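You operate a simulated robot arm through the tools that you are given. There is no shell and no other tool. Be economical: measure what you need, move in short steps, check, and stop when the job is done.

Carry out the task below with a simulated robot arm. There is one attempt and no reset: what you move stays moved.

JOB
Give the board marked blue mix its two coats, in that order.
Fine: use nest C and stop 2 and leave the slider there; no streaks; leave the valves as set for the second coat; mix takes both valves; the other boards stay dry where they lie; leave the latch, inserts and screens as they are.

The check looks at the end state, three seconds after you hand in, the way a careful person would. Anything else that was tipped, shoved, dropped, spilled or broken makes it a failure.

ROBOT AND FRAMES
A 7-joint arm with a two-finger parallel gripper, fixed in place. Base frame: the origin is at the foot of the arm, x ahead of it, y to its left, z up; the work surface is at about z = 900. Units: mm, rad, N and s.
With the tool pointing down near the work surface it reaches from about 200 to 740 mm from the base axis. Its first joint turns from -2.897 to 2.897 rad. Payload 1.57 kg.
Tool frame: the origin (TCP) lies between the finger pads and is the grasp point; the fingertips stand 30 mm ahead of it; z points along the fingers, y is the line along which they close. Largest opening 110 mm; finger width 24, thickness 12; the body of the gripper, 48 by 112 mm, starts 78 mm behind the TCP.
Orientation is told as [roll, pitch, yaw] about the base's x, y, z axes, in that order, counted from this pose: with the fingers straight down and closing along the base's y, the tool's x points along the base's -x, its y along +y and its z along -z.

CONTROLS
- The arm moves only by the tool nudge_tool. Its argument "series" is one flat list of numbers, 7 for each row, row after row: the turn, a rotation vector about the base's x, y, z in units of 8 degrees (1.0 is 8 degrees), then the shift along the base's x, y, z in units of 20 mm (1.0 is 20 mm), then the finger opening in m, from 0 to 0.11. In form: [rx, ry, rz, tx, ty, tz, gripper, rx, ry, rz, tx, ty, tz, gripper, ...]. A call has 1 to 20 rows; each row shifts and turns the commanded pose from where the row before left it. A call with a number of a shift or a turn outside -1 to 1 is refused whole. A row lasts 0.2 s, in which the tool goes at most 50 mm and 0.15 rad; a call with a longer step from one row to the next is refused whole, and so is a gripper value outside its range. A pose out of reach is approached as far as the arm can. The call stops where the force on the tool passes 40 N (or 10 N more than at its start, if that is more) or the arm is blocked; 0.2 s more then pass. The fingers move at their own pace (about 45 mm/s each) and stop on an object; they squeeze with about 42 N. The grip force told is the motor's: it shows also when the fingers shut on nothing. Time passes only in rows, and 0.2 s behind the last, so rows that do not move let the fingers close. It gives the time, the measured TCP pose, the force on the tool (base axes), the opening and the grip force at its end, in the units of the frame above (readings bear some noise), with the torque about the TCP (base axes, N m) and any sound that the robot's microphone picked up.
- Cameras (640 x 400 px; columns grow to the right, rows downward): "scene" is fixed at [49.1, 498.8, 1546.8]; the picture's right is [-0.67, -0.74, 0.00], its down [-0.41, 0.36, -0.84] and it looks along [0.62, -0.56, -0.54] (base axes); focal length 344 px, centre (320, 200). "wrist" rides on the gripper at [70, 16, -141] in the tool frame; the picture's right is [-0.23, 0.97, 0.00], its down [-0.86, -0.20, -0.48] and it looks along [-0.47, -0.11, 0.88] (tool axes); focal length 222 px, centre (320, 200). There is no depth. A picture from a camera that has moved, and an enlarged one, comes with that camera's place and axes in the base frame and with its lens.
- get_image(camera): a new picture of that camera. It takes no simulated time.
- move_column(by): slides the trunk up (or, below 0, down) by that many mm; the arm rides with it, the base frame stays. It gives what a move gives, with no picture.
- inspect(camera, box): a new picture of the part [left, top, right, bottom] of that camera's present view, enlarged. It takes no simulated time.
- job_done(): hands the job in; it is judged then, once.

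Go step by step. Nothing tells you positions but the pictures and the camera data: compare them with the known pose of the tool, close in by small moves and look again before you grip or let go. The budget is 120 turns and 84 pictures, counting those below and the enlarged ones. Unless the task says otherwise, let go and move clear before handing in.

The tools are called after "Request:" as name(argument=value, ...) on one line, values as JSON. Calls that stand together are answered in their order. nudge_tool: Moves the arm, as the interface text tells. Its arguments: {"type":"object","properties":{"series":{"type":"array"}},"required":["series"]} The other tools are called the same way: move_column (by) slides the trunk up or down; get_image (camera) takes a picture; inspect (camera, box) takes an enlarged picture of a part of a camera's view; job_done () hands the job in.

At the start:

```text
time_s: 0.0
position: [404.2, 54.7, 1273.2]
orientation: [0.0, 0.0, 0.0]
contact_force: [0.0, 0.8, 0.3]
wrist_torque: [0.01, -0.02, 0.0]
finger_gap: 109.7
grasp_force: 0.1
trunk travel left (down, up): [-525.0, 65.0]
```

scene: 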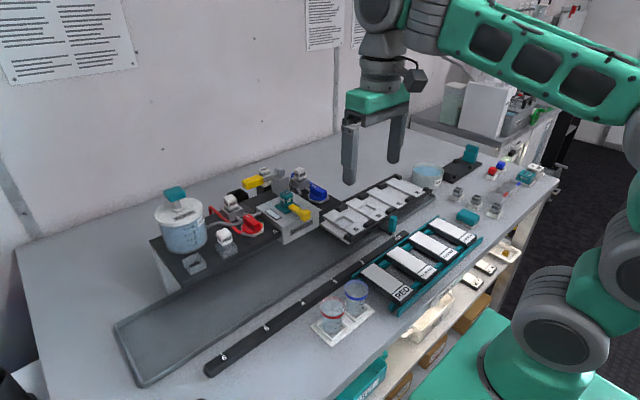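
wrist: 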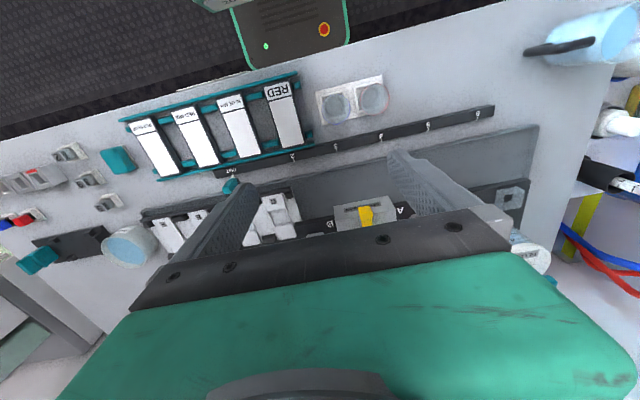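

I see a bench with boards in a teal rack, a slider with nests, a rail with stops, and a spray station with valves. I'll enlarge the details first.

Request:
inspect(camera="scene", box=[140, 150, 340, 280])

Request:
inspect(camera="scene", box=[300, 150, 500, 280])

Request:
inspect(camera="scene", box=[340, 200, 500, 320])

Request:
inspect(camera="wrist", box=[110, 60, 330, 200])

Request:
inspect(camera="scene", box=[0, 0, 140, 90])

Request:
inspect(camera="scene", box=[300, 0, 380, 50])

```text
3.08 times, centred on (240, 215) of scene
camera zoom: at [49.1, 498.8, 1546.8], right [-0.67, -0.74, 0.0], down [-0.41, 0.36, -0.84], along [0.62, -0.56, -0.54], focal length 1059 px, centre (566, 154)
```

zoom: 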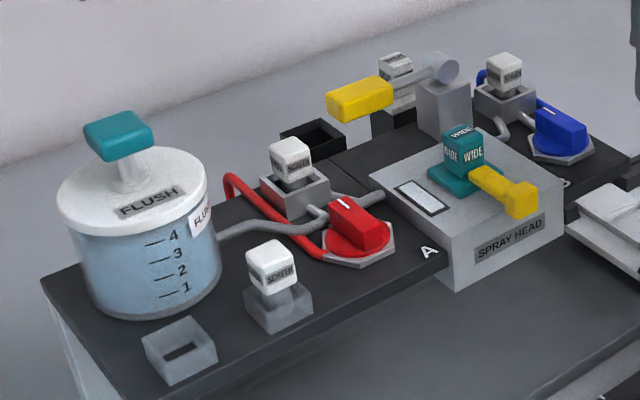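

```text
3.08 times, centred on (400, 215) of scene
camera zoom: at [49.1, 498.8, 1546.8], right [-0.67, -0.74, 0.0], down [-0.41, 0.36, -0.84], along [0.62, -0.56, -0.54], focal length 1059 px, centre (74, 154)
```

zoom: 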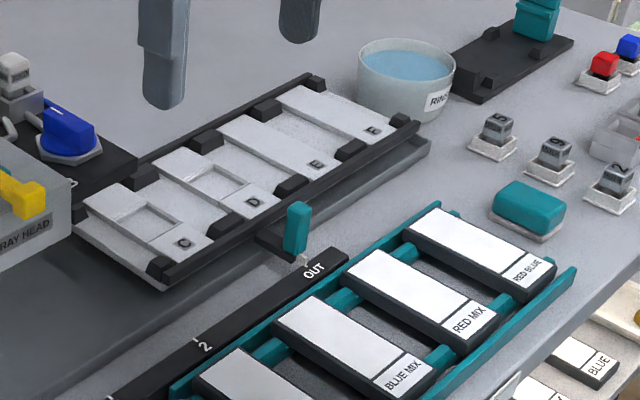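

```text
3.33 times, centred on (420, 260) of scene
camera zoom: at [49.1, 498.8, 1546.8], right [-0.67, -0.74, 0.0], down [-0.41, 0.36, -0.84], along [0.62, -0.56, -0.54], focal length 1147 px, centre (-13, 0)
```

zoom: 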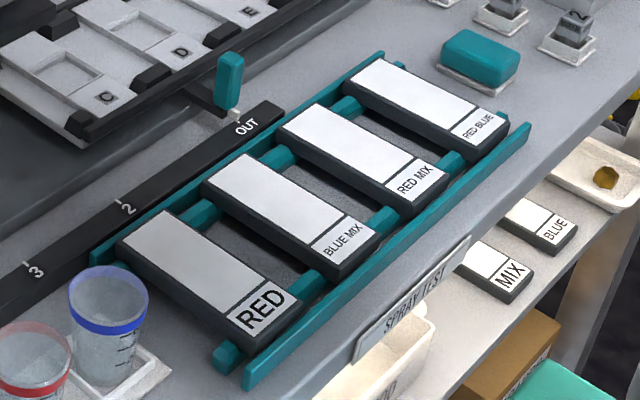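

```text
2.86 times, centred on (220, 130) of wrist
camera zoom: at [335.2, 70.3, 1413.8], right [0.23, 0.97, 0.0], down [0.86, -0.2, 0.48], along [0.47, -0.11, -0.88], focal length 635 px, centre (606, 400)
```

zoom: 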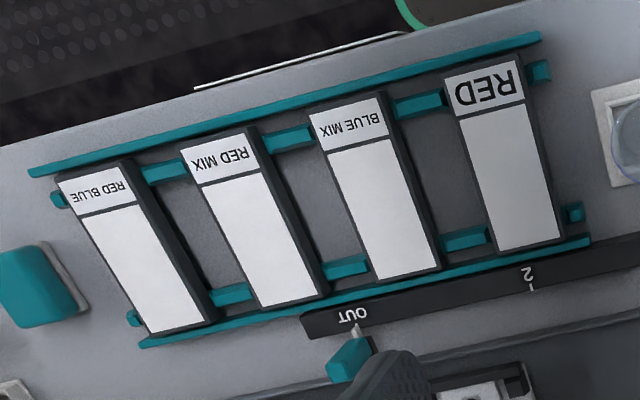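

```text
4.44 times, centred on (70, 45) of scene
camera zoom: at [49.1, 498.8, 1546.8], right [-0.67, -0.74, 0.0], down [-0.41, 0.36, -0.84], along [0.62, -0.56, -0.54], focal length 1530 px, centre (1431, 889)
```

zoom: 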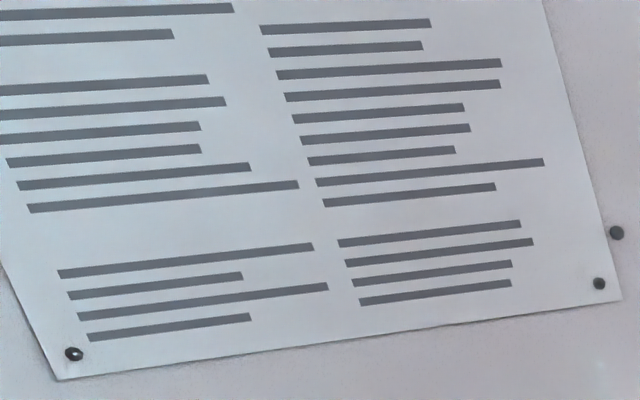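

```text
8.00 times, centred on (340, 25) of scene
camera zoom: at [49.1, 498.8, 1546.8], right [-0.67, -0.74, 0.0], down [-0.41, 0.36, -0.84], along [0.62, -0.56, -0.54], focal length 2754 px, centre (160, 1600)
```

zoom: 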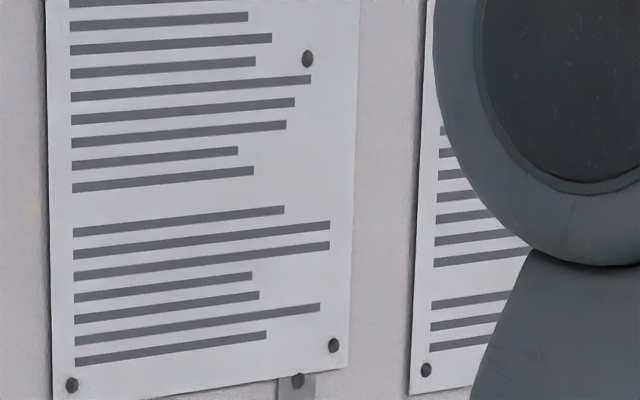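

The valve deck looks raised, at about z=1066. I'll move the wrist camera to see the station better.

Request:
nudge_tool(series=[0, 0, 0, -1, 0.5, 0, 0.11, 0, 0, 0, -1, 0.5, 0, 0.11, 0, 0, 0, -1, 0.5, 0, 0.11, 0, 0, 0, -1, 0.5, 0, 0.11, 0, 0, 0, -1, 0.5, 0, 0.11])

Request:
get_image(camera="wrist")

Request:
get_image(camera="scene")

```text
time_s: 1.2
position: [303.4, 103.7, 1272.5]
orientation: [0.0, 0.001, -0.001]
contact_force: [0.0, 0.3, -0.2]
wrist_torque: [0.01, 0.03, -0.02]
finger_gap: 110.2
grasp_force: 0.1
trunk travel left (down, up): [-525.0, 65.0]
```

```text
75 pictures are left
camera wrist: at [234.8, 119.9, 1412.4], right [0.23, 0.97, 0.0], down [0.85, -0.2, 0.48], along [0.47, -0.11, -0.88], focal length 222 px, centre (320, 200)
```

wrist: 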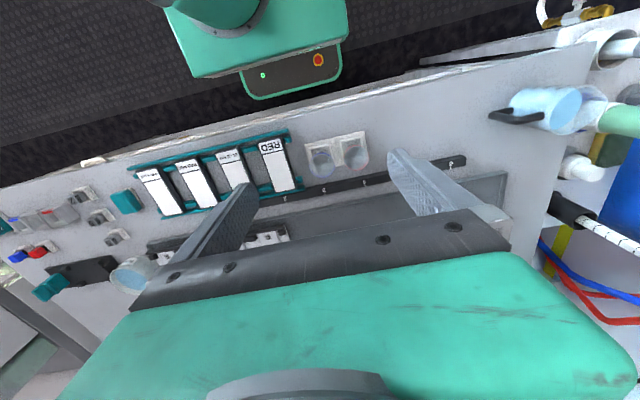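

```text
74 pictures are left
```

scene: 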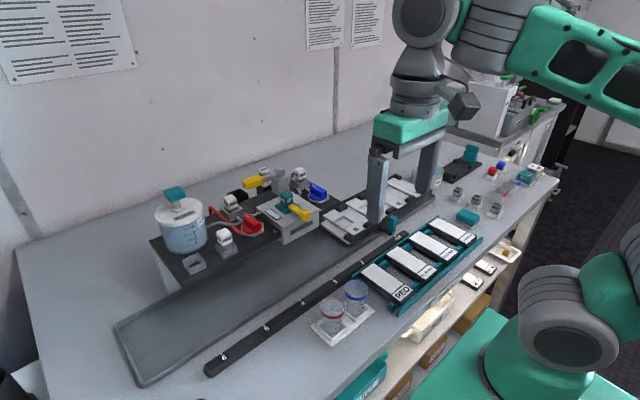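

Moving backward hid the deck, so I'll move forward and higher to look down on it.

Request:
nudge_tool(series=[0, 0, 0, 1, 0, 0.5, 0.11, 0, 0, 0, 1, 0, 0.5, 0.11, 0, 0, 0, 1, 0, 0.5, 0.11, 0, 0, 0, 1, 0, 0.5, 0.11, 0, 0, 0, 1, 0, 0.5, 0.11, 0, 0, 0, 1, 0, 0.5, 0.11, 0, 0, 0, 1, 0, 0, 0.11, 0, 0, 0, 1, 0, 0, 0.11, 0, 0, 0, 1, 0, 0, 0.11, 0, 0, 0, 1, 0, 0, 0.11, 0, 0, 0, 1, 0, 0, 0.11, 0, 0, 0, 1, 0, 0, 0.11, 0, 0, 0, 1, 0, 0, 0.11])

Request:
get_image(camera="wrist")

```text
time_s: 4.0
position: [541.6, 104.9, 1330.4]
orientation: [-0.001, 0.001, 0.0]
contact_force: [0.0, 1.1, 0.7]
wrist_torque: [0.0, 0.01, 0.01]
finger_gap: 109.9
grasp_force: 0.2
out of reach, approached as far as the arm can: row 13
trunk travel left (down, up): [-525.0, 65.0]
```

```text
73 pictures are left
camera wrist: at [473.0, 121.1, 1470.9], right [0.23, 0.97, 0.0], down [0.85, -0.2, 0.48], along [0.47, -0.11, -0.88], focal length 222 px, centre (320, 200)
```

wrist: 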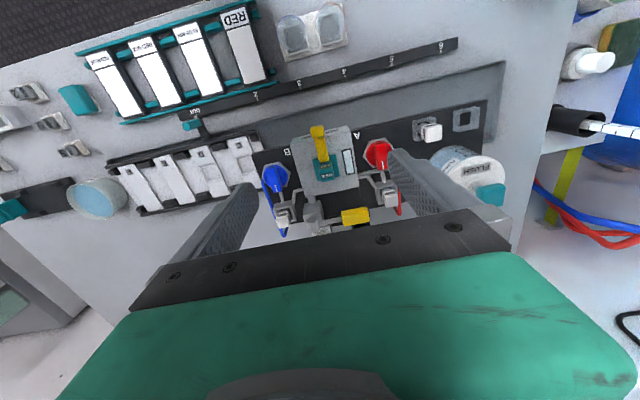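

Now I can see the whole station. I'll enlarge it.

Request:
inspect(camera="wrist", box=[240, 100, 420, 240])

Request:
inspect(camera="wrist", box=[70, 80, 290, 220])

Request:
inspect(camera="wrist", box=[370, 60, 530, 220])

```text
2.86 times, centred on (330, 170) of wrist
camera zoom: at [473.0, 121.1, 1470.9], right [0.23, 0.97, 0.0], down [0.85, -0.2, 0.48], along [0.47, -0.11, -0.88], focal length 635 px, centre (291, 286)
```

zoom: 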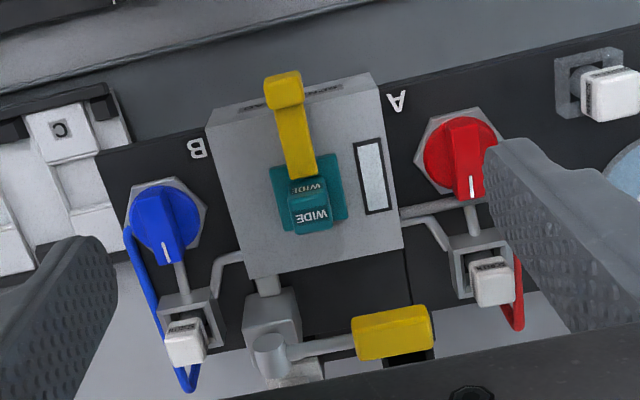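

```text
2.86 times, centred on (180, 150) of wrist
camera zoom: at [473.0, 121.1, 1470.9], right [0.23, 0.97, 0.0], down [0.85, -0.2, 0.48], along [0.47, -0.11, -0.88], focal length 635 px, centre (720, 343)
```

zoom: 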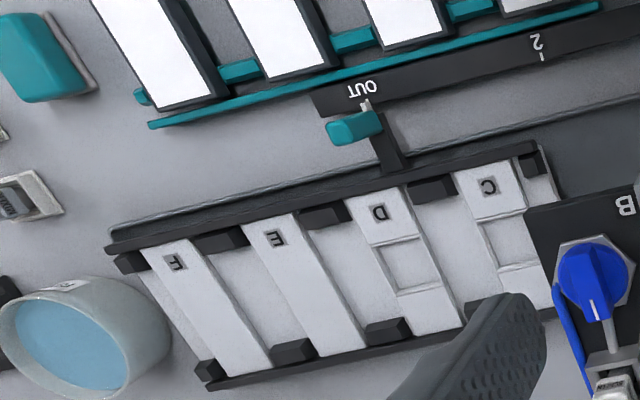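

```text
2.50 times, centred on (450, 140) of wrist
camera zoom: at [473.0, 121.1, 1470.9], right [0.23, 0.97, 0.0], down [0.85, -0.2, 0.48], along [0.47, -0.11, -0.88], focal length 555 px, centre (-5, 350)
```

zoom: 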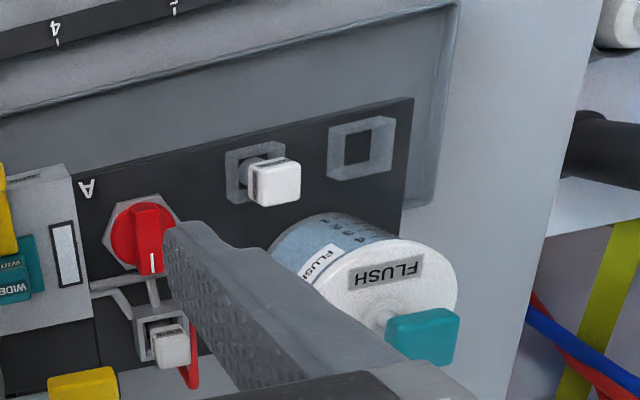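

Triangulating gives rough positions: red knob (608,200,1081), blue knob (600,8,1090), pump lever (701,133,1128) and flush handle (676,323,1188). I'll look closer.

Request:
nudge_tool(series=[0, 0, 0, 0, 0.5, -1, 0.11, 0, 0, 0, 0, 0.5, -1, 0.11, 0, 0, 0, 0, 0, -1, 0.11, 0, 0, 0, 0, 0, -1, 0.11, 0, 0, 0, 0, 0, -1, 0.11])

Request:
inspect(camera="wrist", box=[220, 80, 440, 220])

Request:
get_image(camera="wrist")

```text
time_s: 5.2
position: [543.4, 123.3, 1230.5]
orientation: [0.001, 0.001, 0.0]
contact_force: [-0.1, 0.3, -0.5]
wrist_torque: [0.04, -0.01, -0.02]
finger_gap: 109.8
grasp_force: 0.0
trunk travel left (down, up): [-525.0, 65.0]
```

```text
2.86 times, centred on (330, 150) of wrist
camera zoom: at [473.6, 138.9, 1370.7], right [0.23, 0.97, 0.0], down [0.85, -0.2, 0.48], along [0.47, -0.11, -0.88], focal length 635 px, centre (291, 343)
```

zoom: 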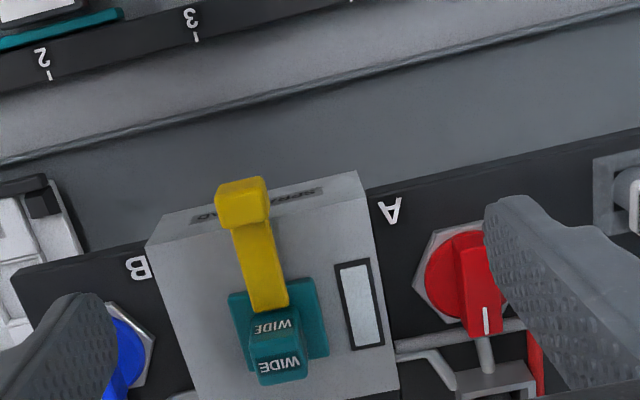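

```text
68 pictures are left
camera wrist: at [473.6, 138.9, 1370.7], right [0.23, 0.97, 0.0], down [0.85, -0.2, 0.48], along [0.47, -0.11, -0.88], focal length 222 px, centre (320, 200)
```

wrist: 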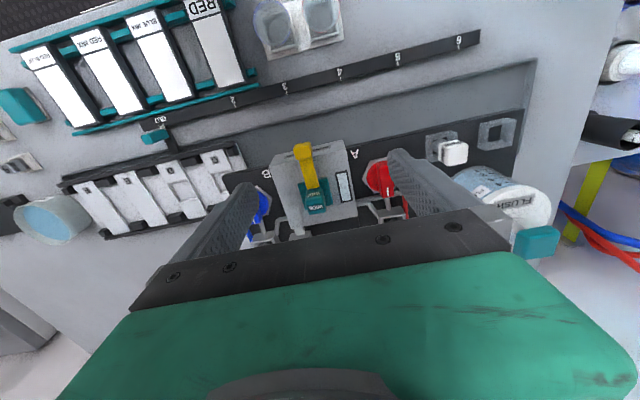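

The white ticks on both knobs point toward the screen blocks. I'll go over the red knob to see its scale.

Request:
nudge_tool(series=[0, 0, 0, 0.5, 1, -0.25, 0.11, 0, 0, 0, 0.5, 1, -0.25, 0.11, 0, 0, 0, 0.5, 1, -0.25, 0.11, 0, 0, 0, 0.5, 0.5, -0.25, 0.11, 0, 0, 0, 0.5, 0, -0.25, 0.11, 0, 0, 0, 0.5, 0, -0.25, 0.11])

Request:
inspect(camera="wrist", box=[230, 80, 410, 220])

Request:
inspect(camera="scene", box=[190, 160, 330, 250])

```text
time_s: 6.6
position: [604.2, 192.2, 1198.5]
orientation: [-0.001, -0.001, 0.001]
contact_force: [0.7, -0.3, 0.2]
wrist_torque: [0.01, -0.04, -0.03]
finger_gap: 110.2
grasp_force: 0.1
trunk travel left (down, up): [-525.0, 65.0]
```

```text
2.86 times, centred on (320, 150) of wrist
camera zoom: at [535.2, 208.8, 1339.2], right [0.23, 0.97, 0.0], down [0.86, -0.2, 0.48], along [0.47, -0.11, -0.88], focal length 635 px, centre (320, 343)
```

zoom: 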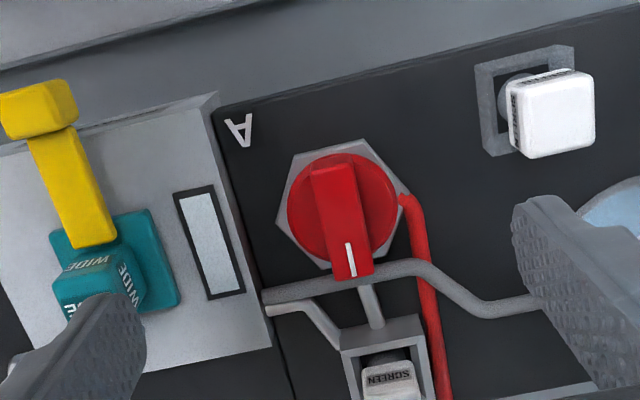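

```text
4.44 times, centred on (260, 205) of scene
camera zoom: at [49.1, 498.8, 1546.8], right [-0.67, -0.74, 0.0], down [-0.41, 0.36, -0.84], along [0.62, -0.56, -0.54], focal length 1530 px, centre (587, 178)
```

zoom: 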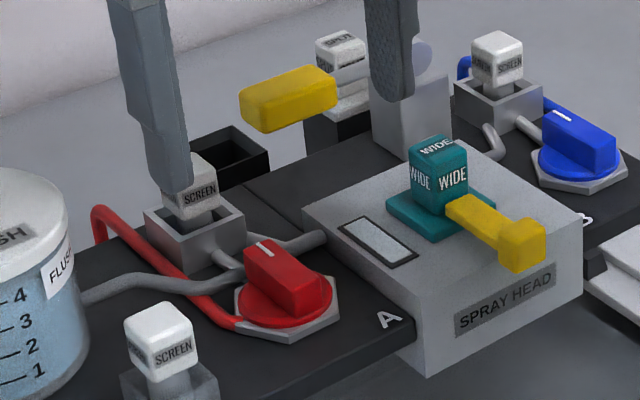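

The red hose enters at the side and the outlet goes to the screen, with the tick pointing at the outlet. I'll look at the rest of the bench for clues about which position is open.

Request:
inspect(camera="scene", box=[300, 270, 400, 345])

Request:
inspect(camera="scene", box=[430, 220, 530, 300])

Request:
inspect(camera="scene", box=[430, 140, 560, 225])

Request:
inspect(camera="scene", box=[230, 150, 330, 215])

```text
5.33 times, centred on (350, 308) of scene
camera zoom: at [49.1, 498.8, 1546.8], right [-0.67, -0.74, 0.0], down [-0.41, 0.36, -0.84], along [0.62, -0.56, -0.54], focal length 1836 px, centre (160, -373)
```

zoom: 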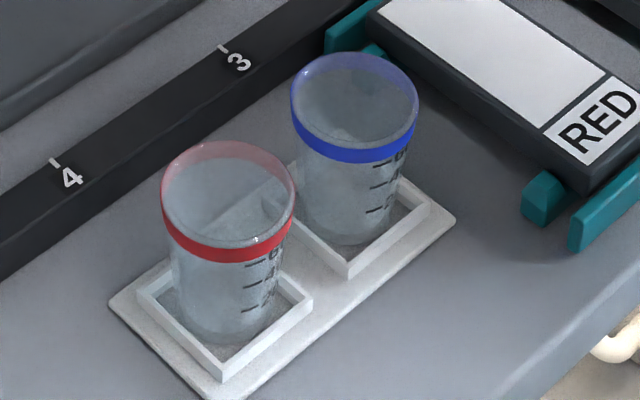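

```text
5.00 times, centred on (480, 260) of scene
camera zoom: at [49.1, 498.8, 1546.8], right [-0.67, -0.74, 0.0], down [-0.41, 0.36, -0.84], along [0.62, -0.56, -0.54], focal length 1721 px, centre (-480, -100)
```

zoom: 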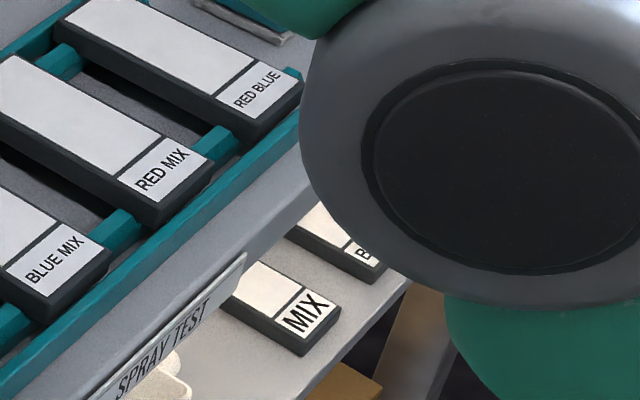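

```text
4.71 times, centred on (495, 182) of scene
camera zoom: at [49.1, 498.8, 1546.8], right [-0.67, -0.74, 0.0], down [-0.41, 0.36, -0.84], along [0.62, -0.56, -0.54], focal length 1620 px, centre (-504, 282)
```

zoom: 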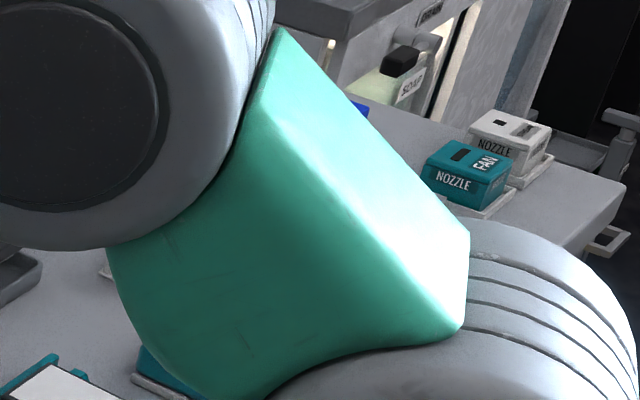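

```text
6.15 times, centred on (280, 182) of scene
camera zoom: at [49.1, 498.8, 1546.8], right [-0.67, -0.74, 0.0], down [-0.41, 0.36, -0.84], along [0.62, -0.56, -0.54], focal length 2118 px, centre (566, 308)
```

zoom: 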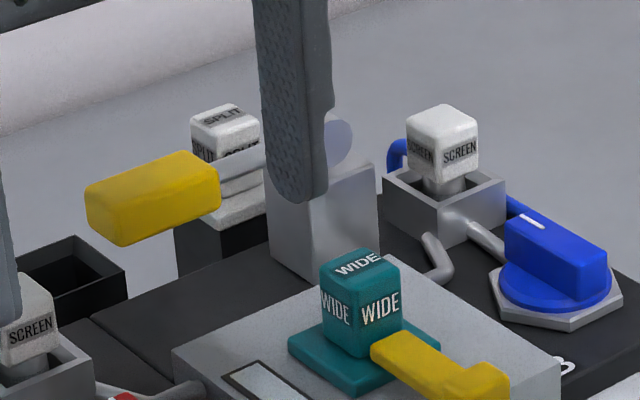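

Nothing written says which position is open. I'll line up over the red knob's fin at about (613,200), with the fingers narrowed to 45 mm, and descend partway.

Request:
nudge_tool(series=[0, 0, 0, 0.45, 0.4, 0, 0.045, 0, 0, 0, 0, 0, 0, 0.045, 0, 0, 0, 0, 0, 0, 0.045, 0, 0, 0, 0, 0, -1, 0.045, 0, 0, 0, 0, 0, -1, 0.045])

Request:
inspect(camera="wrist", box=[230, 100, 410, 220])

Request:
inspect(camera="scene", box=[190, 160, 330, 250])

```text
time_s: 7.8
position: [611.7, 203.1, 1159.6]
orientation: [0.001, 0.0, 0.001]
contact_force: [-0.4, -0.5, -0.4]
wrist_torque: [0.02, 0.01, -0.03]
finger_gap: 45.1
grasp_force: 0.1
trunk travel left (down, up): [-525.0, 65.0]
```

```text
3.33 times, centred on (320, 160) of wrist
camera zoom: at [543.4, 218.6, 1299.3], right [0.23, 0.97, 0.0], down [0.85, -0.2, 0.48], along [0.47, -0.11, -0.88], focal length 740 px, centre (320, 333)
```

zoom: 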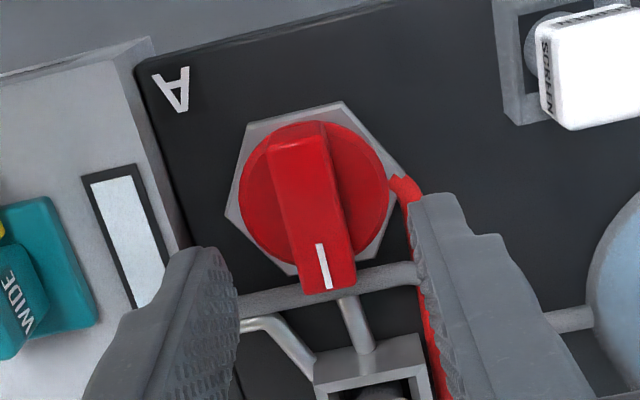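

```text
4.44 times, centred on (260, 205) of scene
camera zoom: at [49.1, 498.8, 1546.8], right [-0.67, -0.74, 0.0], down [-0.41, 0.36, -0.84], along [0.62, -0.56, -0.54], focal length 1530 px, centre (587, 178)
```

zoom: 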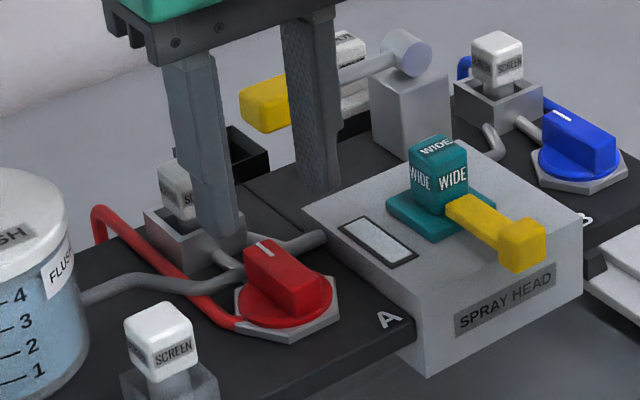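

The fin centre is at about (611,200,1097). I'll descend and grip it.

Request:
nudge_tool(series=[0, 0, 0, 0, -0.15, -0.8, 0.045, 0, 0, 0, 0, 0, -0.8, 0.045, 0, 0, 0, 0, 0, -0.65, 0.045])

Request:
nudge_tool(series=[0, 0, 0, 0, 0, 0, 0.0, 0, 0, 0, 0, 0, 0, 0.0, 0, 0, 0, 0, 0, 0, 0.0])

Request:
inspect(camera="scene", box=[190, 160, 330, 250])

```text
time_s: 8.6
position: [613.9, 199.6, 1117.0]
orientation: [0.002, 0.0, 0.0]
contact_force: [-0.1, -0.3, 0.5]
wrist_torque: [-0.01, -0.02, -0.02]
finger_gap: 45.2
grasp_force: 0.0
trunk travel left (down, up): [-525.0, 65.0]
```

```text
time_s: 9.4
position: [614.6, 201.0, 1115.8]
orientation: [0.0, -0.001, 0.001]
contact_force: [0.3, 0.1, -2.0]
wrist_torque: [0.01, -0.15, -0.02]
finger_gap: 17.1
grasp_force: 25.0
trunk travel left (down, up): [-525.0, 65.0]
```

```text
4.44 times, centred on (260, 205) of scene
camera zoom: at [49.1, 498.8, 1546.8], right [-0.67, -0.74, 0.0], down [-0.41, 0.36, -0.84], along [0.62, -0.56, -0.54], focal length 1530 px, centre (587, 178)
```

zoom: 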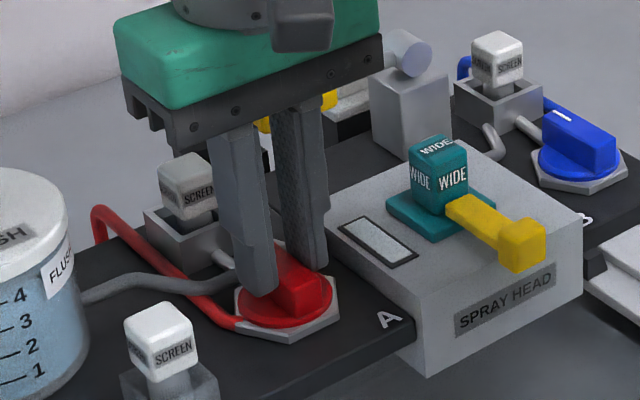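

The fin is gripped at 17 mm. I'll turn a little counter-clockwise to feel for a stop.

Request:
nudge_tool(series=[0, 0, 1, 0, 0, 0, 0.0, 0, 0, 1, 0, 0, 0, 0.0, 0, 0, 0, 0, 0, 0, 0.0])

```text
time_s: 10.2
position: [612.3, 199.6, 1116.6]
orientation: [0.001, -0.001, 0.28]
contact_force: [2.5, 4.0, 3.6]
wrist_torque: [0.13, -0.16, -1.37]
finger_gap: 24.1
grasp_force: 35.3
trunk travel left (down, up): [-525.0, 65.0]
```

That turn met a stop, so I'll go clockwise instead.

Request:
nudge_tool(series=[0, 0, -1, 0, 0, 0, 0.0, 0, 0, -1, 0, 0, 0, 0.0, 0, 0, 0, 0, 0, 0, 0.0, 0, 0, -1, 0, 0, 0, 0.0, 0, 0, -1, 0, 0, 0, 0.0, 0, 0, 0, 0, 0, 0, 0.0])

Request:
inspect(camera="scene", box=[190, 160, 330, 250])

```text
time_s: 11.6
position: [612.9, 201.6, 1116.7]
orientation: [-0.001, -0.001, -0.278]
contact_force: [-2.7, 18.4, 10.2]
wrist_torque: [0.71, 0.28, 0.07]
finger_gap: 17.1
grasp_force: 31.9
trunk travel left (down, up): [-525.0, 65.0]
```

```text
4.44 times, centred on (260, 205) of scene
camera zoom: at [49.1, 498.8, 1546.8], right [-0.67, -0.74, 0.0], down [-0.41, 0.36, -0.84], along [0.62, -0.56, -0.54], focal length 1530 px, centre (587, 178)
```

zoom: 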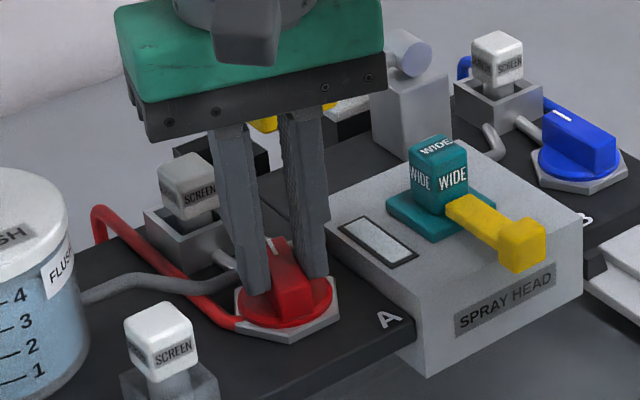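

It turns freely clockwise. There is some side force, so I'll continue with a small centring correction.

Request:
nudge_tool(series=[0, 0, -1, 0, 0.1, 0, 0.0, 0, 0, -1, 0, 0, 0, 0.0, 0, 0, -1, 0, 0, 0, 0.0, 0, 0, 0, 0, 0, 0, 0.0])

```text
time_s: 12.6
position: [612.9, 203.0, 1116.0]
orientation: [0.002, -0.002, -0.698]
contact_force: [1.4, 7.4, 12.8]
wrist_torque: [0.24, 0.13, 0.0]
finger_gap: 17.0
grasp_force: 31.8
trunk travel left (down, up): [-525.0, 65.0]
```

Request:
nudge_tool(series=[0, 0, -1, 0, 0, 0, 0.0, 0, 0, -1, 0, 0, 0, 0.0, 0, 0, -1, 0, 0, 0, 0.0, 0, 0, -1, 0, 0, 0, 0.0, 0, 0, 0, 0, 0, 0, 0.0])

Request:
inspect(camera="scene", box=[190, 160, 330, 250])

```text
time_s: 13.8
position: [614.1, 204.3, 1116.6]
orientation: [0.007, 0.0, -1.258]
contact_force: [18.5, 15.0, 21.2]
wrist_torque: [0.43, -0.4, 0.1]
finger_gap: 17.3
grasp_force: 31.9
trunk travel left (down, up): [-525.0, 65.0]
```

```text
4.44 times, centred on (260, 205) of scene
camera zoom: at [49.1, 498.8, 1546.8], right [-0.67, -0.74, 0.0], down [-0.41, 0.36, -0.84], along [0.62, -0.56, -0.54], focal length 1530 px, centre (587, 178)
```

zoom: 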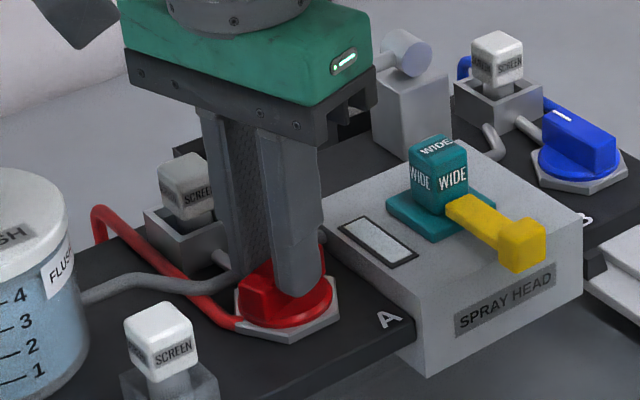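

It's turned about 72°. I'll ease the position and finish to the stop.

Request:
nudge_tool(series=[0, 0, -1, 0.1, 0.1, 0.05, 0.0, 0, 0, -1, 0, 0, 0, 0.0, 0, 0, -0.5, 0, 0, 0, 0.0, 0, 0, 0, 0, 0, 0, 0.0])

```text
time_s: 14.8
position: [614.4, 203.3, 1115.8]
orientation: [0.001, 0.0, -1.606]
contact_force: [13.2, 8.6, 14.3]
wrist_torque: [0.16, -0.52, 0.89]
finger_gap: 17.3
grasp_force: 32.2
trunk travel left (down, up): [-525.0, 65.0]
```

The torque rise shows the stop at about 90°. I'll release, lift and look.

Request:
nudge_tool(series=[0, 0, 0.2, 0, 0, 0, 0.045, 0, 0, 0, 0, 0, 0, 0.045, 0, 0, 0, 0, 0, 1, 0.045, 0, 0, 0, 0, 0, 1, 0.045, 0, 0, 0, 0, 0, 1, 0.045])

Request:
inspect(camera="scene", box=[190, 160, 330, 250])

Request:
get_image(camera="wrist")

```text
time_s: 16.0
position: [615.1, 205.1, 1175.7]
orientation: [-0.002, 0.001, -1.576]
contact_force: [0.1, 0.5, 0.0]
wrist_torque: [-0.02, 0.03, -0.01]
finger_gap: 45.3
grasp_force: 0.1
trunk travel left (down, up): [-525.0, 65.0]
```

```text
4.44 times, centred on (260, 205) of scene
camera zoom: at [49.1, 498.8, 1546.8], right [-0.67, -0.74, 0.0], down [-0.41, 0.36, -0.84], along [0.62, -0.56, -0.54], focal length 1530 px, centre (587, 178)
```

zoom: 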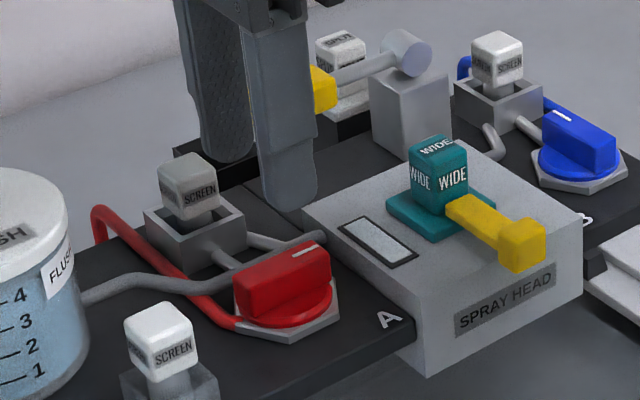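

```text
55 pictures are left
camera wrist: at [633.1, 273.9, 1316.0], right [0.97, -0.23, 0.0], down [-0.2, -0.85, 0.48], along [-0.11, -0.47, -0.88], focal length 222 px, centre (320, 200)
```

wrist: 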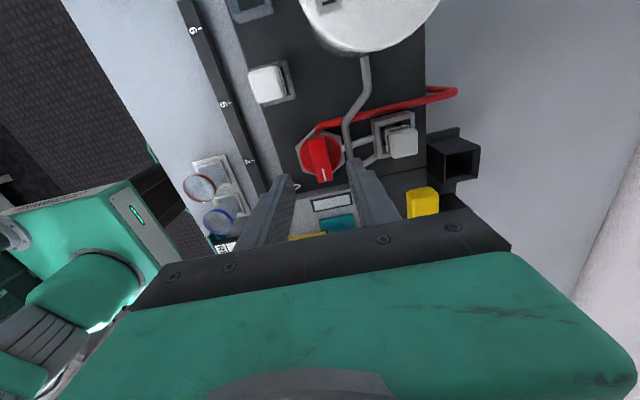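

Red now points across, toward -y, at its stop. Before any board is under the head I'll prepare to work the pump lever, so I'm retreating and squaring the tool with the fingers closed.

Request:
nudge_tool(series=[0, 0, 0, 0, 0, 1, 0.045, 0, 0, 0, -0.5, 0, 1, 0.045, 0, 0, 1, -0.5, 0, 1, 0.0, 0, 0, 1, -0.5, -0.5, 1, 0.0, 0, 0, 1, -0.5, -0.5, 0, 0.0, 0, 0, 1, -0.5, -0.5, 0, 0.0, 0, 0, 1, -0.5, -0.5, 0, 0.0, 0, 0, 1, -0.5, -0.5, 0, 0.0, 0, 0, 1, -0.5, -0.5, 0, 0.0, 0, 0, 1, -0.5, 0, 0, 0.0, 0, 0, 1, -0.5, 0, 0, 0.0, 0, 0, 1, 0, 0, 0, 0.0, 0, 0, 1, 0, 0, 0, 0.0, 0, 0, 0.29, 0, 0, 0, 0.0])

Request:
move_column(by=60)

```text
time_s: 19.0
position: [514.0, 142.5, 1256.4]
orientation: [0.0, 0.001, -0.001]
contact_force: [0.3, 0.8, -0.3]
wrist_torque: [0.01, 0.0, 0.01]
finger_gap: 0.0
grasp_force: 21.3
trunk travel left (down, up): [-525.0, 65.0]
```

```text
time_s: 20.0
position: [513.7, 142.2, 1316.3]
orientation: [0.001, -0.001, -0.001]
contact_force: [0.4, 0.5, 0.0]
wrist_torque: [0.02, 0.02, -0.03]
finger_gap: 0.0
grasp_force: 21.9
trunk travel left (down, up): [-585.0, 5.0]
```

Request:
nudge_tool(series=[0, -1, 0, 0, 0, 0, 0.0, 0, -1, 0, 0, 0, 0, 0.0, 0, -1, 0, 0, 0, 0, 0.0, 0, 0, 0, 1, 0, -0.5, 0.0, 0, 0, 0, 1, 0, -0.5, 0.0, 0, 0, 0, 1, 0, -0.5, 0.0, 0, 0, 0, 1, 0, -0.5, 0.0, 0, 0, 0, 1, 0, -0.5, 0.0])

Request:
get_image(camera="wrist")

Request:
inspect(camera="scene", box=[190, 150, 330, 250])

```text
time_s: 21.8
position: [617.5, 142.7, 1267.6]
orientation: [0.0, -0.363, -0.002]
contact_force: [-0.3, 0.2, 0.7]
wrist_torque: [0.0, -0.03, 0.0]
finger_gap: 0.0
grasp_force: 21.3
out of reach, approached as far as the arm can: row 2
trunk travel left (down, up): [-585.0, 5.0]
```

```text
54 pictures are left
camera wrist: at [503.1, 159.5, 1374.1], right [0.21, 0.97, 0.08], down [0.63, -0.2, 0.75], along [0.75, -0.11, -0.65], focal length 222 px, centre (320, 200)
```

wrist: 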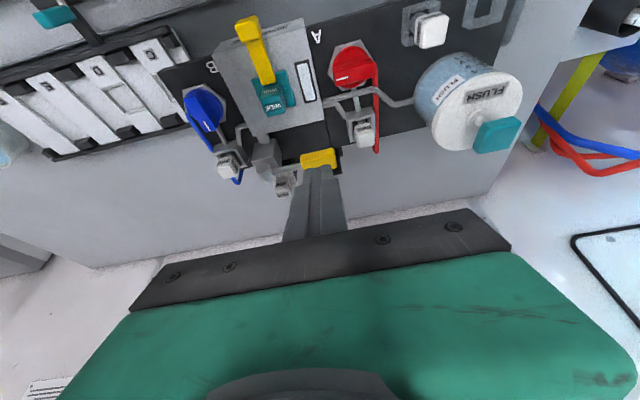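

```text
4.00 times, centred on (260, 200) of scene
camera zoom: at [49.1, 498.8, 1546.8], right [-0.67, -0.74, 0.0], down [-0.41, 0.36, -0.84], along [0.62, -0.56, -0.54], focal length 1377 px, centre (560, 200)
```

zoom: 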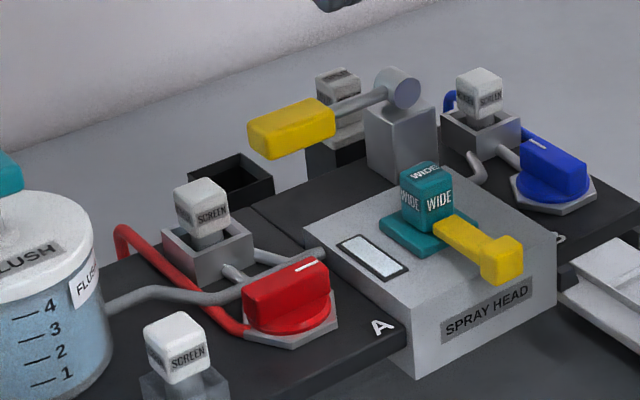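

The lever handle is at about (695,135,1131). I'll move to just above it.

Request:
nudge_tool(series=[0, 0, 0, 0.8, -0.1, -0.8, 0.0, 0, 0, 0, 0.8, -0.1, -0.8, 0.0, 0, 0, 0, 0.8, 0, -0.8, 0.0, 0, 0, 0, 0.9, 0, -0.8, 0.0, 0, 0, 0, 0, 0, -0.6, 0.0])

Request:
inspect(camera="scene", box=[190, 130, 330, 230])

Request:
inspect(camera="wrist", box=[220, 60, 440, 250])

```text
time_s: 23.0
position: [694.6, 140.5, 1202.4]
orientation: [-0.002, -0.362, -0.002]
contact_force: [0.8, -0.2, 0.1]
wrist_torque: [0.0, 0.04, -0.01]
finger_gap: 0.0
grasp_force: 21.4
out of reach, approached as far as the arm can: row 2, 5
trunk travel left (down, up): [-585.0, 5.0]
```

```text
4.00 times, centred on (260, 180) of scene
camera zoom: at [49.1, 498.8, 1546.8], right [-0.67, -0.74, 0.0], down [-0.41, 0.36, -0.84], along [0.62, -0.56, -0.54], focal length 1377 px, centre (560, 280)
```

zoom: 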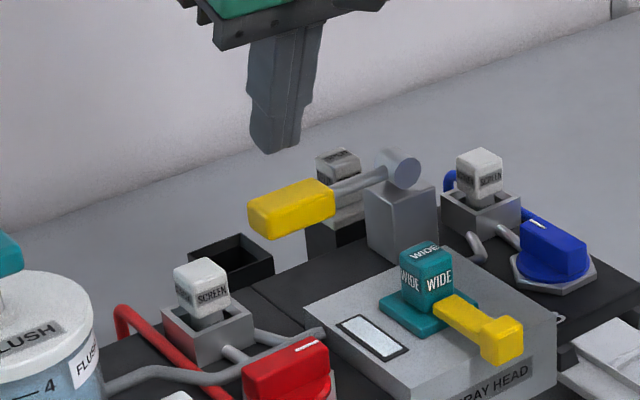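

```text
2.11 times, centred on (330, 155) of wrist
camera zoom: at [579.2, 157.6, 1307.8], right [0.21, 0.97, 0.08], down [0.63, -0.2, 0.75], along [0.75, -0.11, -0.66], focal length 468 px, centre (299, 295)
```

zoom: 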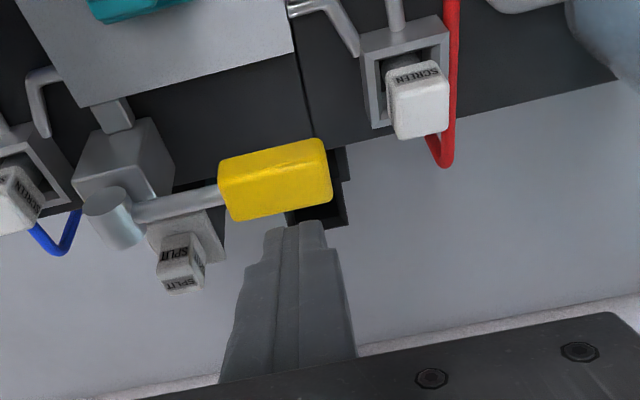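

The fingertips are above the handle. I'll press gently over the empty pan to learn which valve position is open: it should show blue only if in line means open. Going down in small steps.

Request:
nudge_tool(series=[0, 0, 0, -0.4, 0, -0.5, 0.0, 0, 0, 0, 0, 0, -0.5, 0.0, 0, 0, 0, 0, 0, -0.5, 0.0, 0, 0, 0, 0, 0, 0, 0.0])

Request:
inspect(camera="scene", box=[190, 130, 330, 230])

```text
time_s: 24.0
position: [701.5, 148.2, 1181.0]
orientation: [-0.002, -0.361, -0.002]
contact_force: [0.8, 0.4, 0.0]
wrist_torque: [0.0, -0.02, 0.01]
finger_gap: 0.0
grasp_force: 21.4
out of reach, approached as far as the arm can: row 1, 2, 3
trunk travel left (down, up): [-585.0, 5.0]
```

```text
4.00 times, centred on (260, 180) of scene
camera zoom: at [49.1, 498.8, 1546.8], right [-0.67, -0.74, 0.0], down [-0.41, 0.36, -0.84], along [0.62, -0.56, -0.54], focal length 1377 px, centre (560, 280)
```

zoom: 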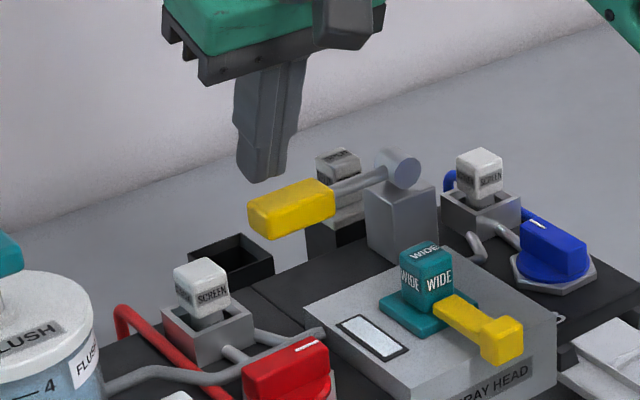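

The measured pose is drifting from the command, so some joint limit is involved. I'll look at the whole arm.

Request:
get_image(camera="scene")

```text
49 pictures are left
```

scene: 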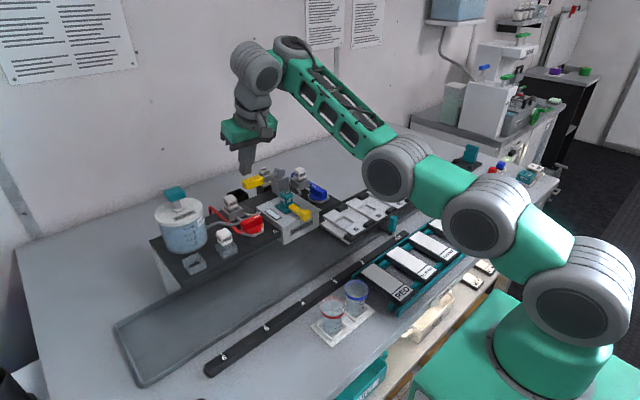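

The arm isn't overstretched; it's likely a wrist limit at this tilt. I'll cut the tilt back slightly and lift to see whether the pose tracks.

Request:
nudge_tool(series=[0, 0.5, 0, 0, 0, 0.5, 0.0, 0, 0.5, 0, 0, 0, 0.5, 0.0, 0, 0, 0, 0, 0, 0, 0.0])

```text
time_s: 24.8
position: [701.4, 145.8, 1202.6]
orientation: [0.001, -0.225, -0.002]
contact_force: [-0.6, 0.7, 0.8]
wrist_torque: [0.04, 0.0, -0.01]
finger_gap: 0.3
grasp_force: 21.5
trunk travel left (down, up): [-585.0, 5.0]
```

It tracks now at a tilt of 0.225. I'll shift over the handle centre and lower to just above it.

Request:
nudge_tool(series=[0, 0, 0, -0.5, -0.4, 0, 0.0, 0, 0, 0, 0, 0, -0.6, 0.0, 0, 0, 0, 0, 0, -0.4, 0.0, 0, 0, 0, 0, 0, 0, 0.0])

Request:
inspect(camera="wrist", box=[220, 60, 440, 250])

Request:
inspect(camera="scene", box=[190, 130, 330, 230])

```text
time_s: 25.8
position: [692.1, 139.0, 1181.6]
orientation: [0.0, -0.225, 0.0]
contact_force: [-0.3, -0.4, -0.4]
wrist_torque: [-0.02, -0.01, 0.04]
finger_gap: 0.1
grasp_force: 21.5
trunk travel left (down, up): [-585.0, 5.0]
```

```text
2.11 times, centred on (330, 155) of wrist
camera zoom: at [592.6, 154.4, 1302.1], right [0.22, 0.97, 0.05], down [0.73, -0.2, 0.66], along [0.65, -0.11, -0.75], focal length 468 px, centre (299, 295)
```

zoom: 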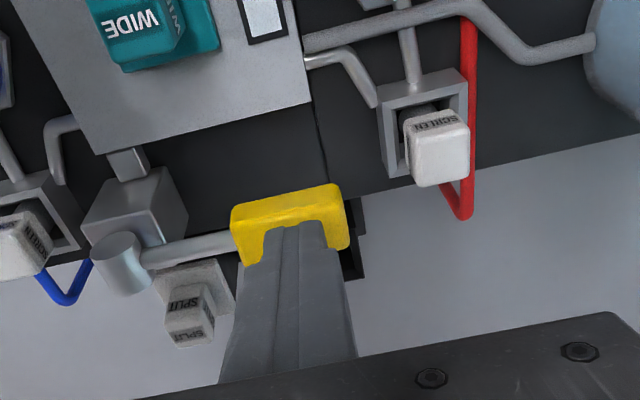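

```text
4.00 times, centred on (260, 180) of scene
camera zoom: at [49.1, 498.8, 1546.8], right [-0.67, -0.74, 0.0], down [-0.41, 0.36, -0.84], along [0.62, -0.56, -0.54], focal length 1377 px, centre (560, 280)
```

zoom: 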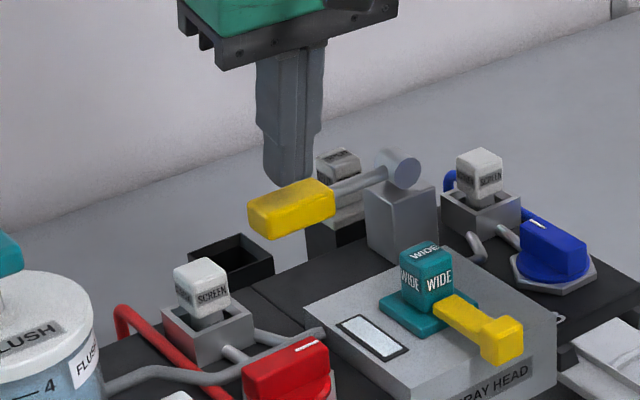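

Request:
nudge_tool(series=[0, 0, 0, -0.2, 0, -0.3, 0.0, 0, 0, 0, 0, 0, -0.3, 0.0, 0, 0, 0, 0, 0, -0.3, 0.0, 0, 0, 0, 0, 0, 0, 0.0])

Request:
inspect(camera="scene", box=[190, 150, 330, 250])

```text
time_s: 26.8
position: [687.2, 139.2, 1163.7]
orientation: [0.0, -0.224, -0.001]
contact_force: [0.8, 0.3, 0.6]
wrist_torque: [0.01, 0.02, -0.03]
finger_gap: 0.0
grasp_force: 21.0
trunk travel left (down, up): [-585.0, 5.0]
```

```text
4.00 times, centred on (260, 200) of scene
camera zoom: at [49.1, 498.8, 1546.8], right [-0.67, -0.74, 0.0], down [-0.41, 0.36, -0.84], along [0.62, -0.56, -0.54], focal length 1377 px, centre (560, 200)
```

zoom: 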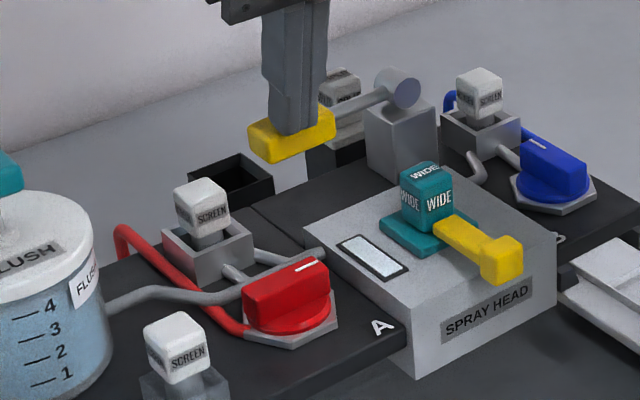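

Request:
nudge_tool(series=[0, 0, 0, 0, 0, -0.25, 0.0, 0, 0, 0, 0, 0, -0.25, 0.0, 0, 0, 0, 0, 0, 0, 0.0])

Request:
inspect(camera="scene", box=[190, 150, 330, 250])

```text
time_s: 27.6
position: [687.5, 140.5, 1154.9]
orientation: [-0.001, -0.226, -0.002]
contact_force: [-0.9, -0.3, 0.9]
wrist_torque: [-0.01, 0.05, 0.0]
finger_gap: 0.1
grasp_force: 22.0
trunk travel left (down, up): [-585.0, 5.0]
```

```text
4.00 times, centred on (260, 200) of scene
camera zoom: at [49.1, 498.8, 1546.8], right [-0.67, -0.74, 0.0], down [-0.41, 0.36, -0.84], along [0.62, -0.56, -0.54], focal length 1377 px, centre (560, 200)
```

zoom: 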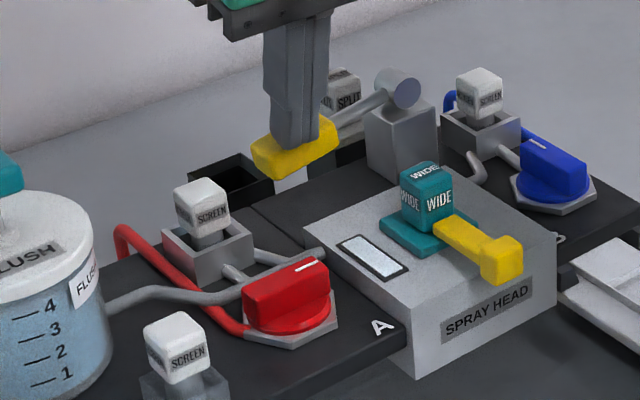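

The lever moves with almost no force. I'll continue down.

Request:
nudge_tool(series=[0, 0, 0, 0, 0, -0.25, 0.0, 0, 0, 0, 0, 0, -0.25, 0.0, 0, 0, 0, 0, 0, 0, 0.0])

Request:
inspect(camera="scene", box=[190, 150, 330, 250])

```text
time_s: 28.4
position: [687.6, 139.6, 1145.4]
orientation: [-0.002, -0.226, -0.003]
contact_force: [-0.8, -0.8, 2.4]
wrist_torque: [0.01, 0.03, -0.01]
finger_gap: 0.0
grasp_force: 20.9
trunk travel left (down, up): [-585.0, 5.0]
```

```text
4.00 times, centred on (260, 200) of scene
camera zoom: at [49.1, 498.8, 1546.8], right [-0.67, -0.74, 0.0], down [-0.41, 0.36, -0.84], along [0.62, -0.56, -0.54], focal length 1377 px, centre (560, 200)
```

zoom: 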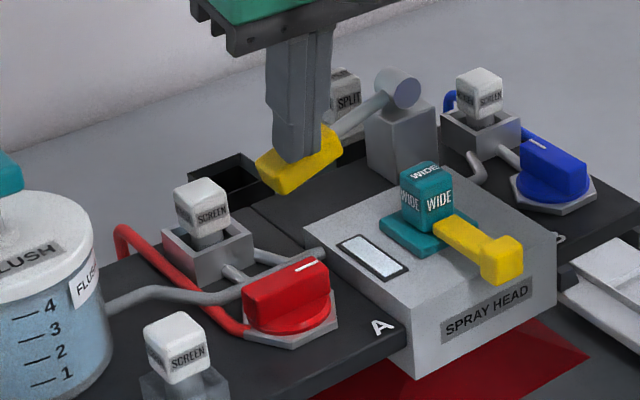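

Red came out onto the pan, so across means open and in line (the starting state) is shut. I'll release the lever at once.

Request:
nudge_tool(series=[0, 0, 0, 0, 0, 1, 0.0, 0, 0, 0, 0, 0, 1, 0.0, 0, 0, 0, -0.5, 0, 1, 0.0, 0, 0, 0, -1, 0, 1, 0.0, 0, 0, 0, -1, 0, 0, 0.0])

Request:
inspect(camera="scene", box=[150, 150, 350, 280])

Request:
get_image(camera="wrist")

```text
time_s: 29.6
position: [637.4, 138.2, 1223.9]
orientation: [-0.001, -0.226, 0.001]
contact_force: [-0.2, 0.2, 0.1]
wrist_torque: [0.0, -0.02, 0.02]
finger_gap: 0.0
grasp_force: 21.4
trunk travel left (down, up): [-585.0, 5.0]
```

```text
3.08 times, centred on (250, 215) of scene
camera zoom: at [49.1, 498.8, 1546.8], right [-0.67, -0.74, 0.0], down [-0.41, 0.36, -0.84], along [0.62, -0.56, -0.54], focal length 1059 px, centre (535, 154)
```

zoom: 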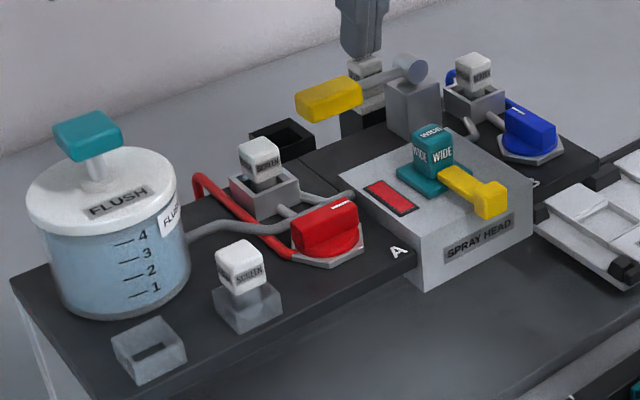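

```text
42 pictures are left
camera wrist: at [537.9, 154.8, 1344.2], right [0.22, 0.97, 0.05], down [0.73, -0.2, 0.66], along [0.65, -0.11, -0.75], focal length 222 px, centre (320, 200)
```

wrist: 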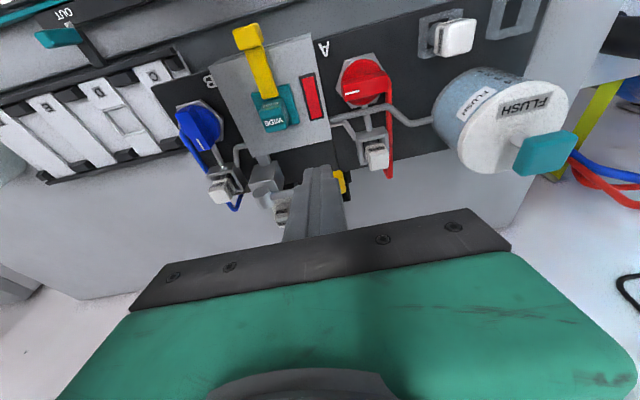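

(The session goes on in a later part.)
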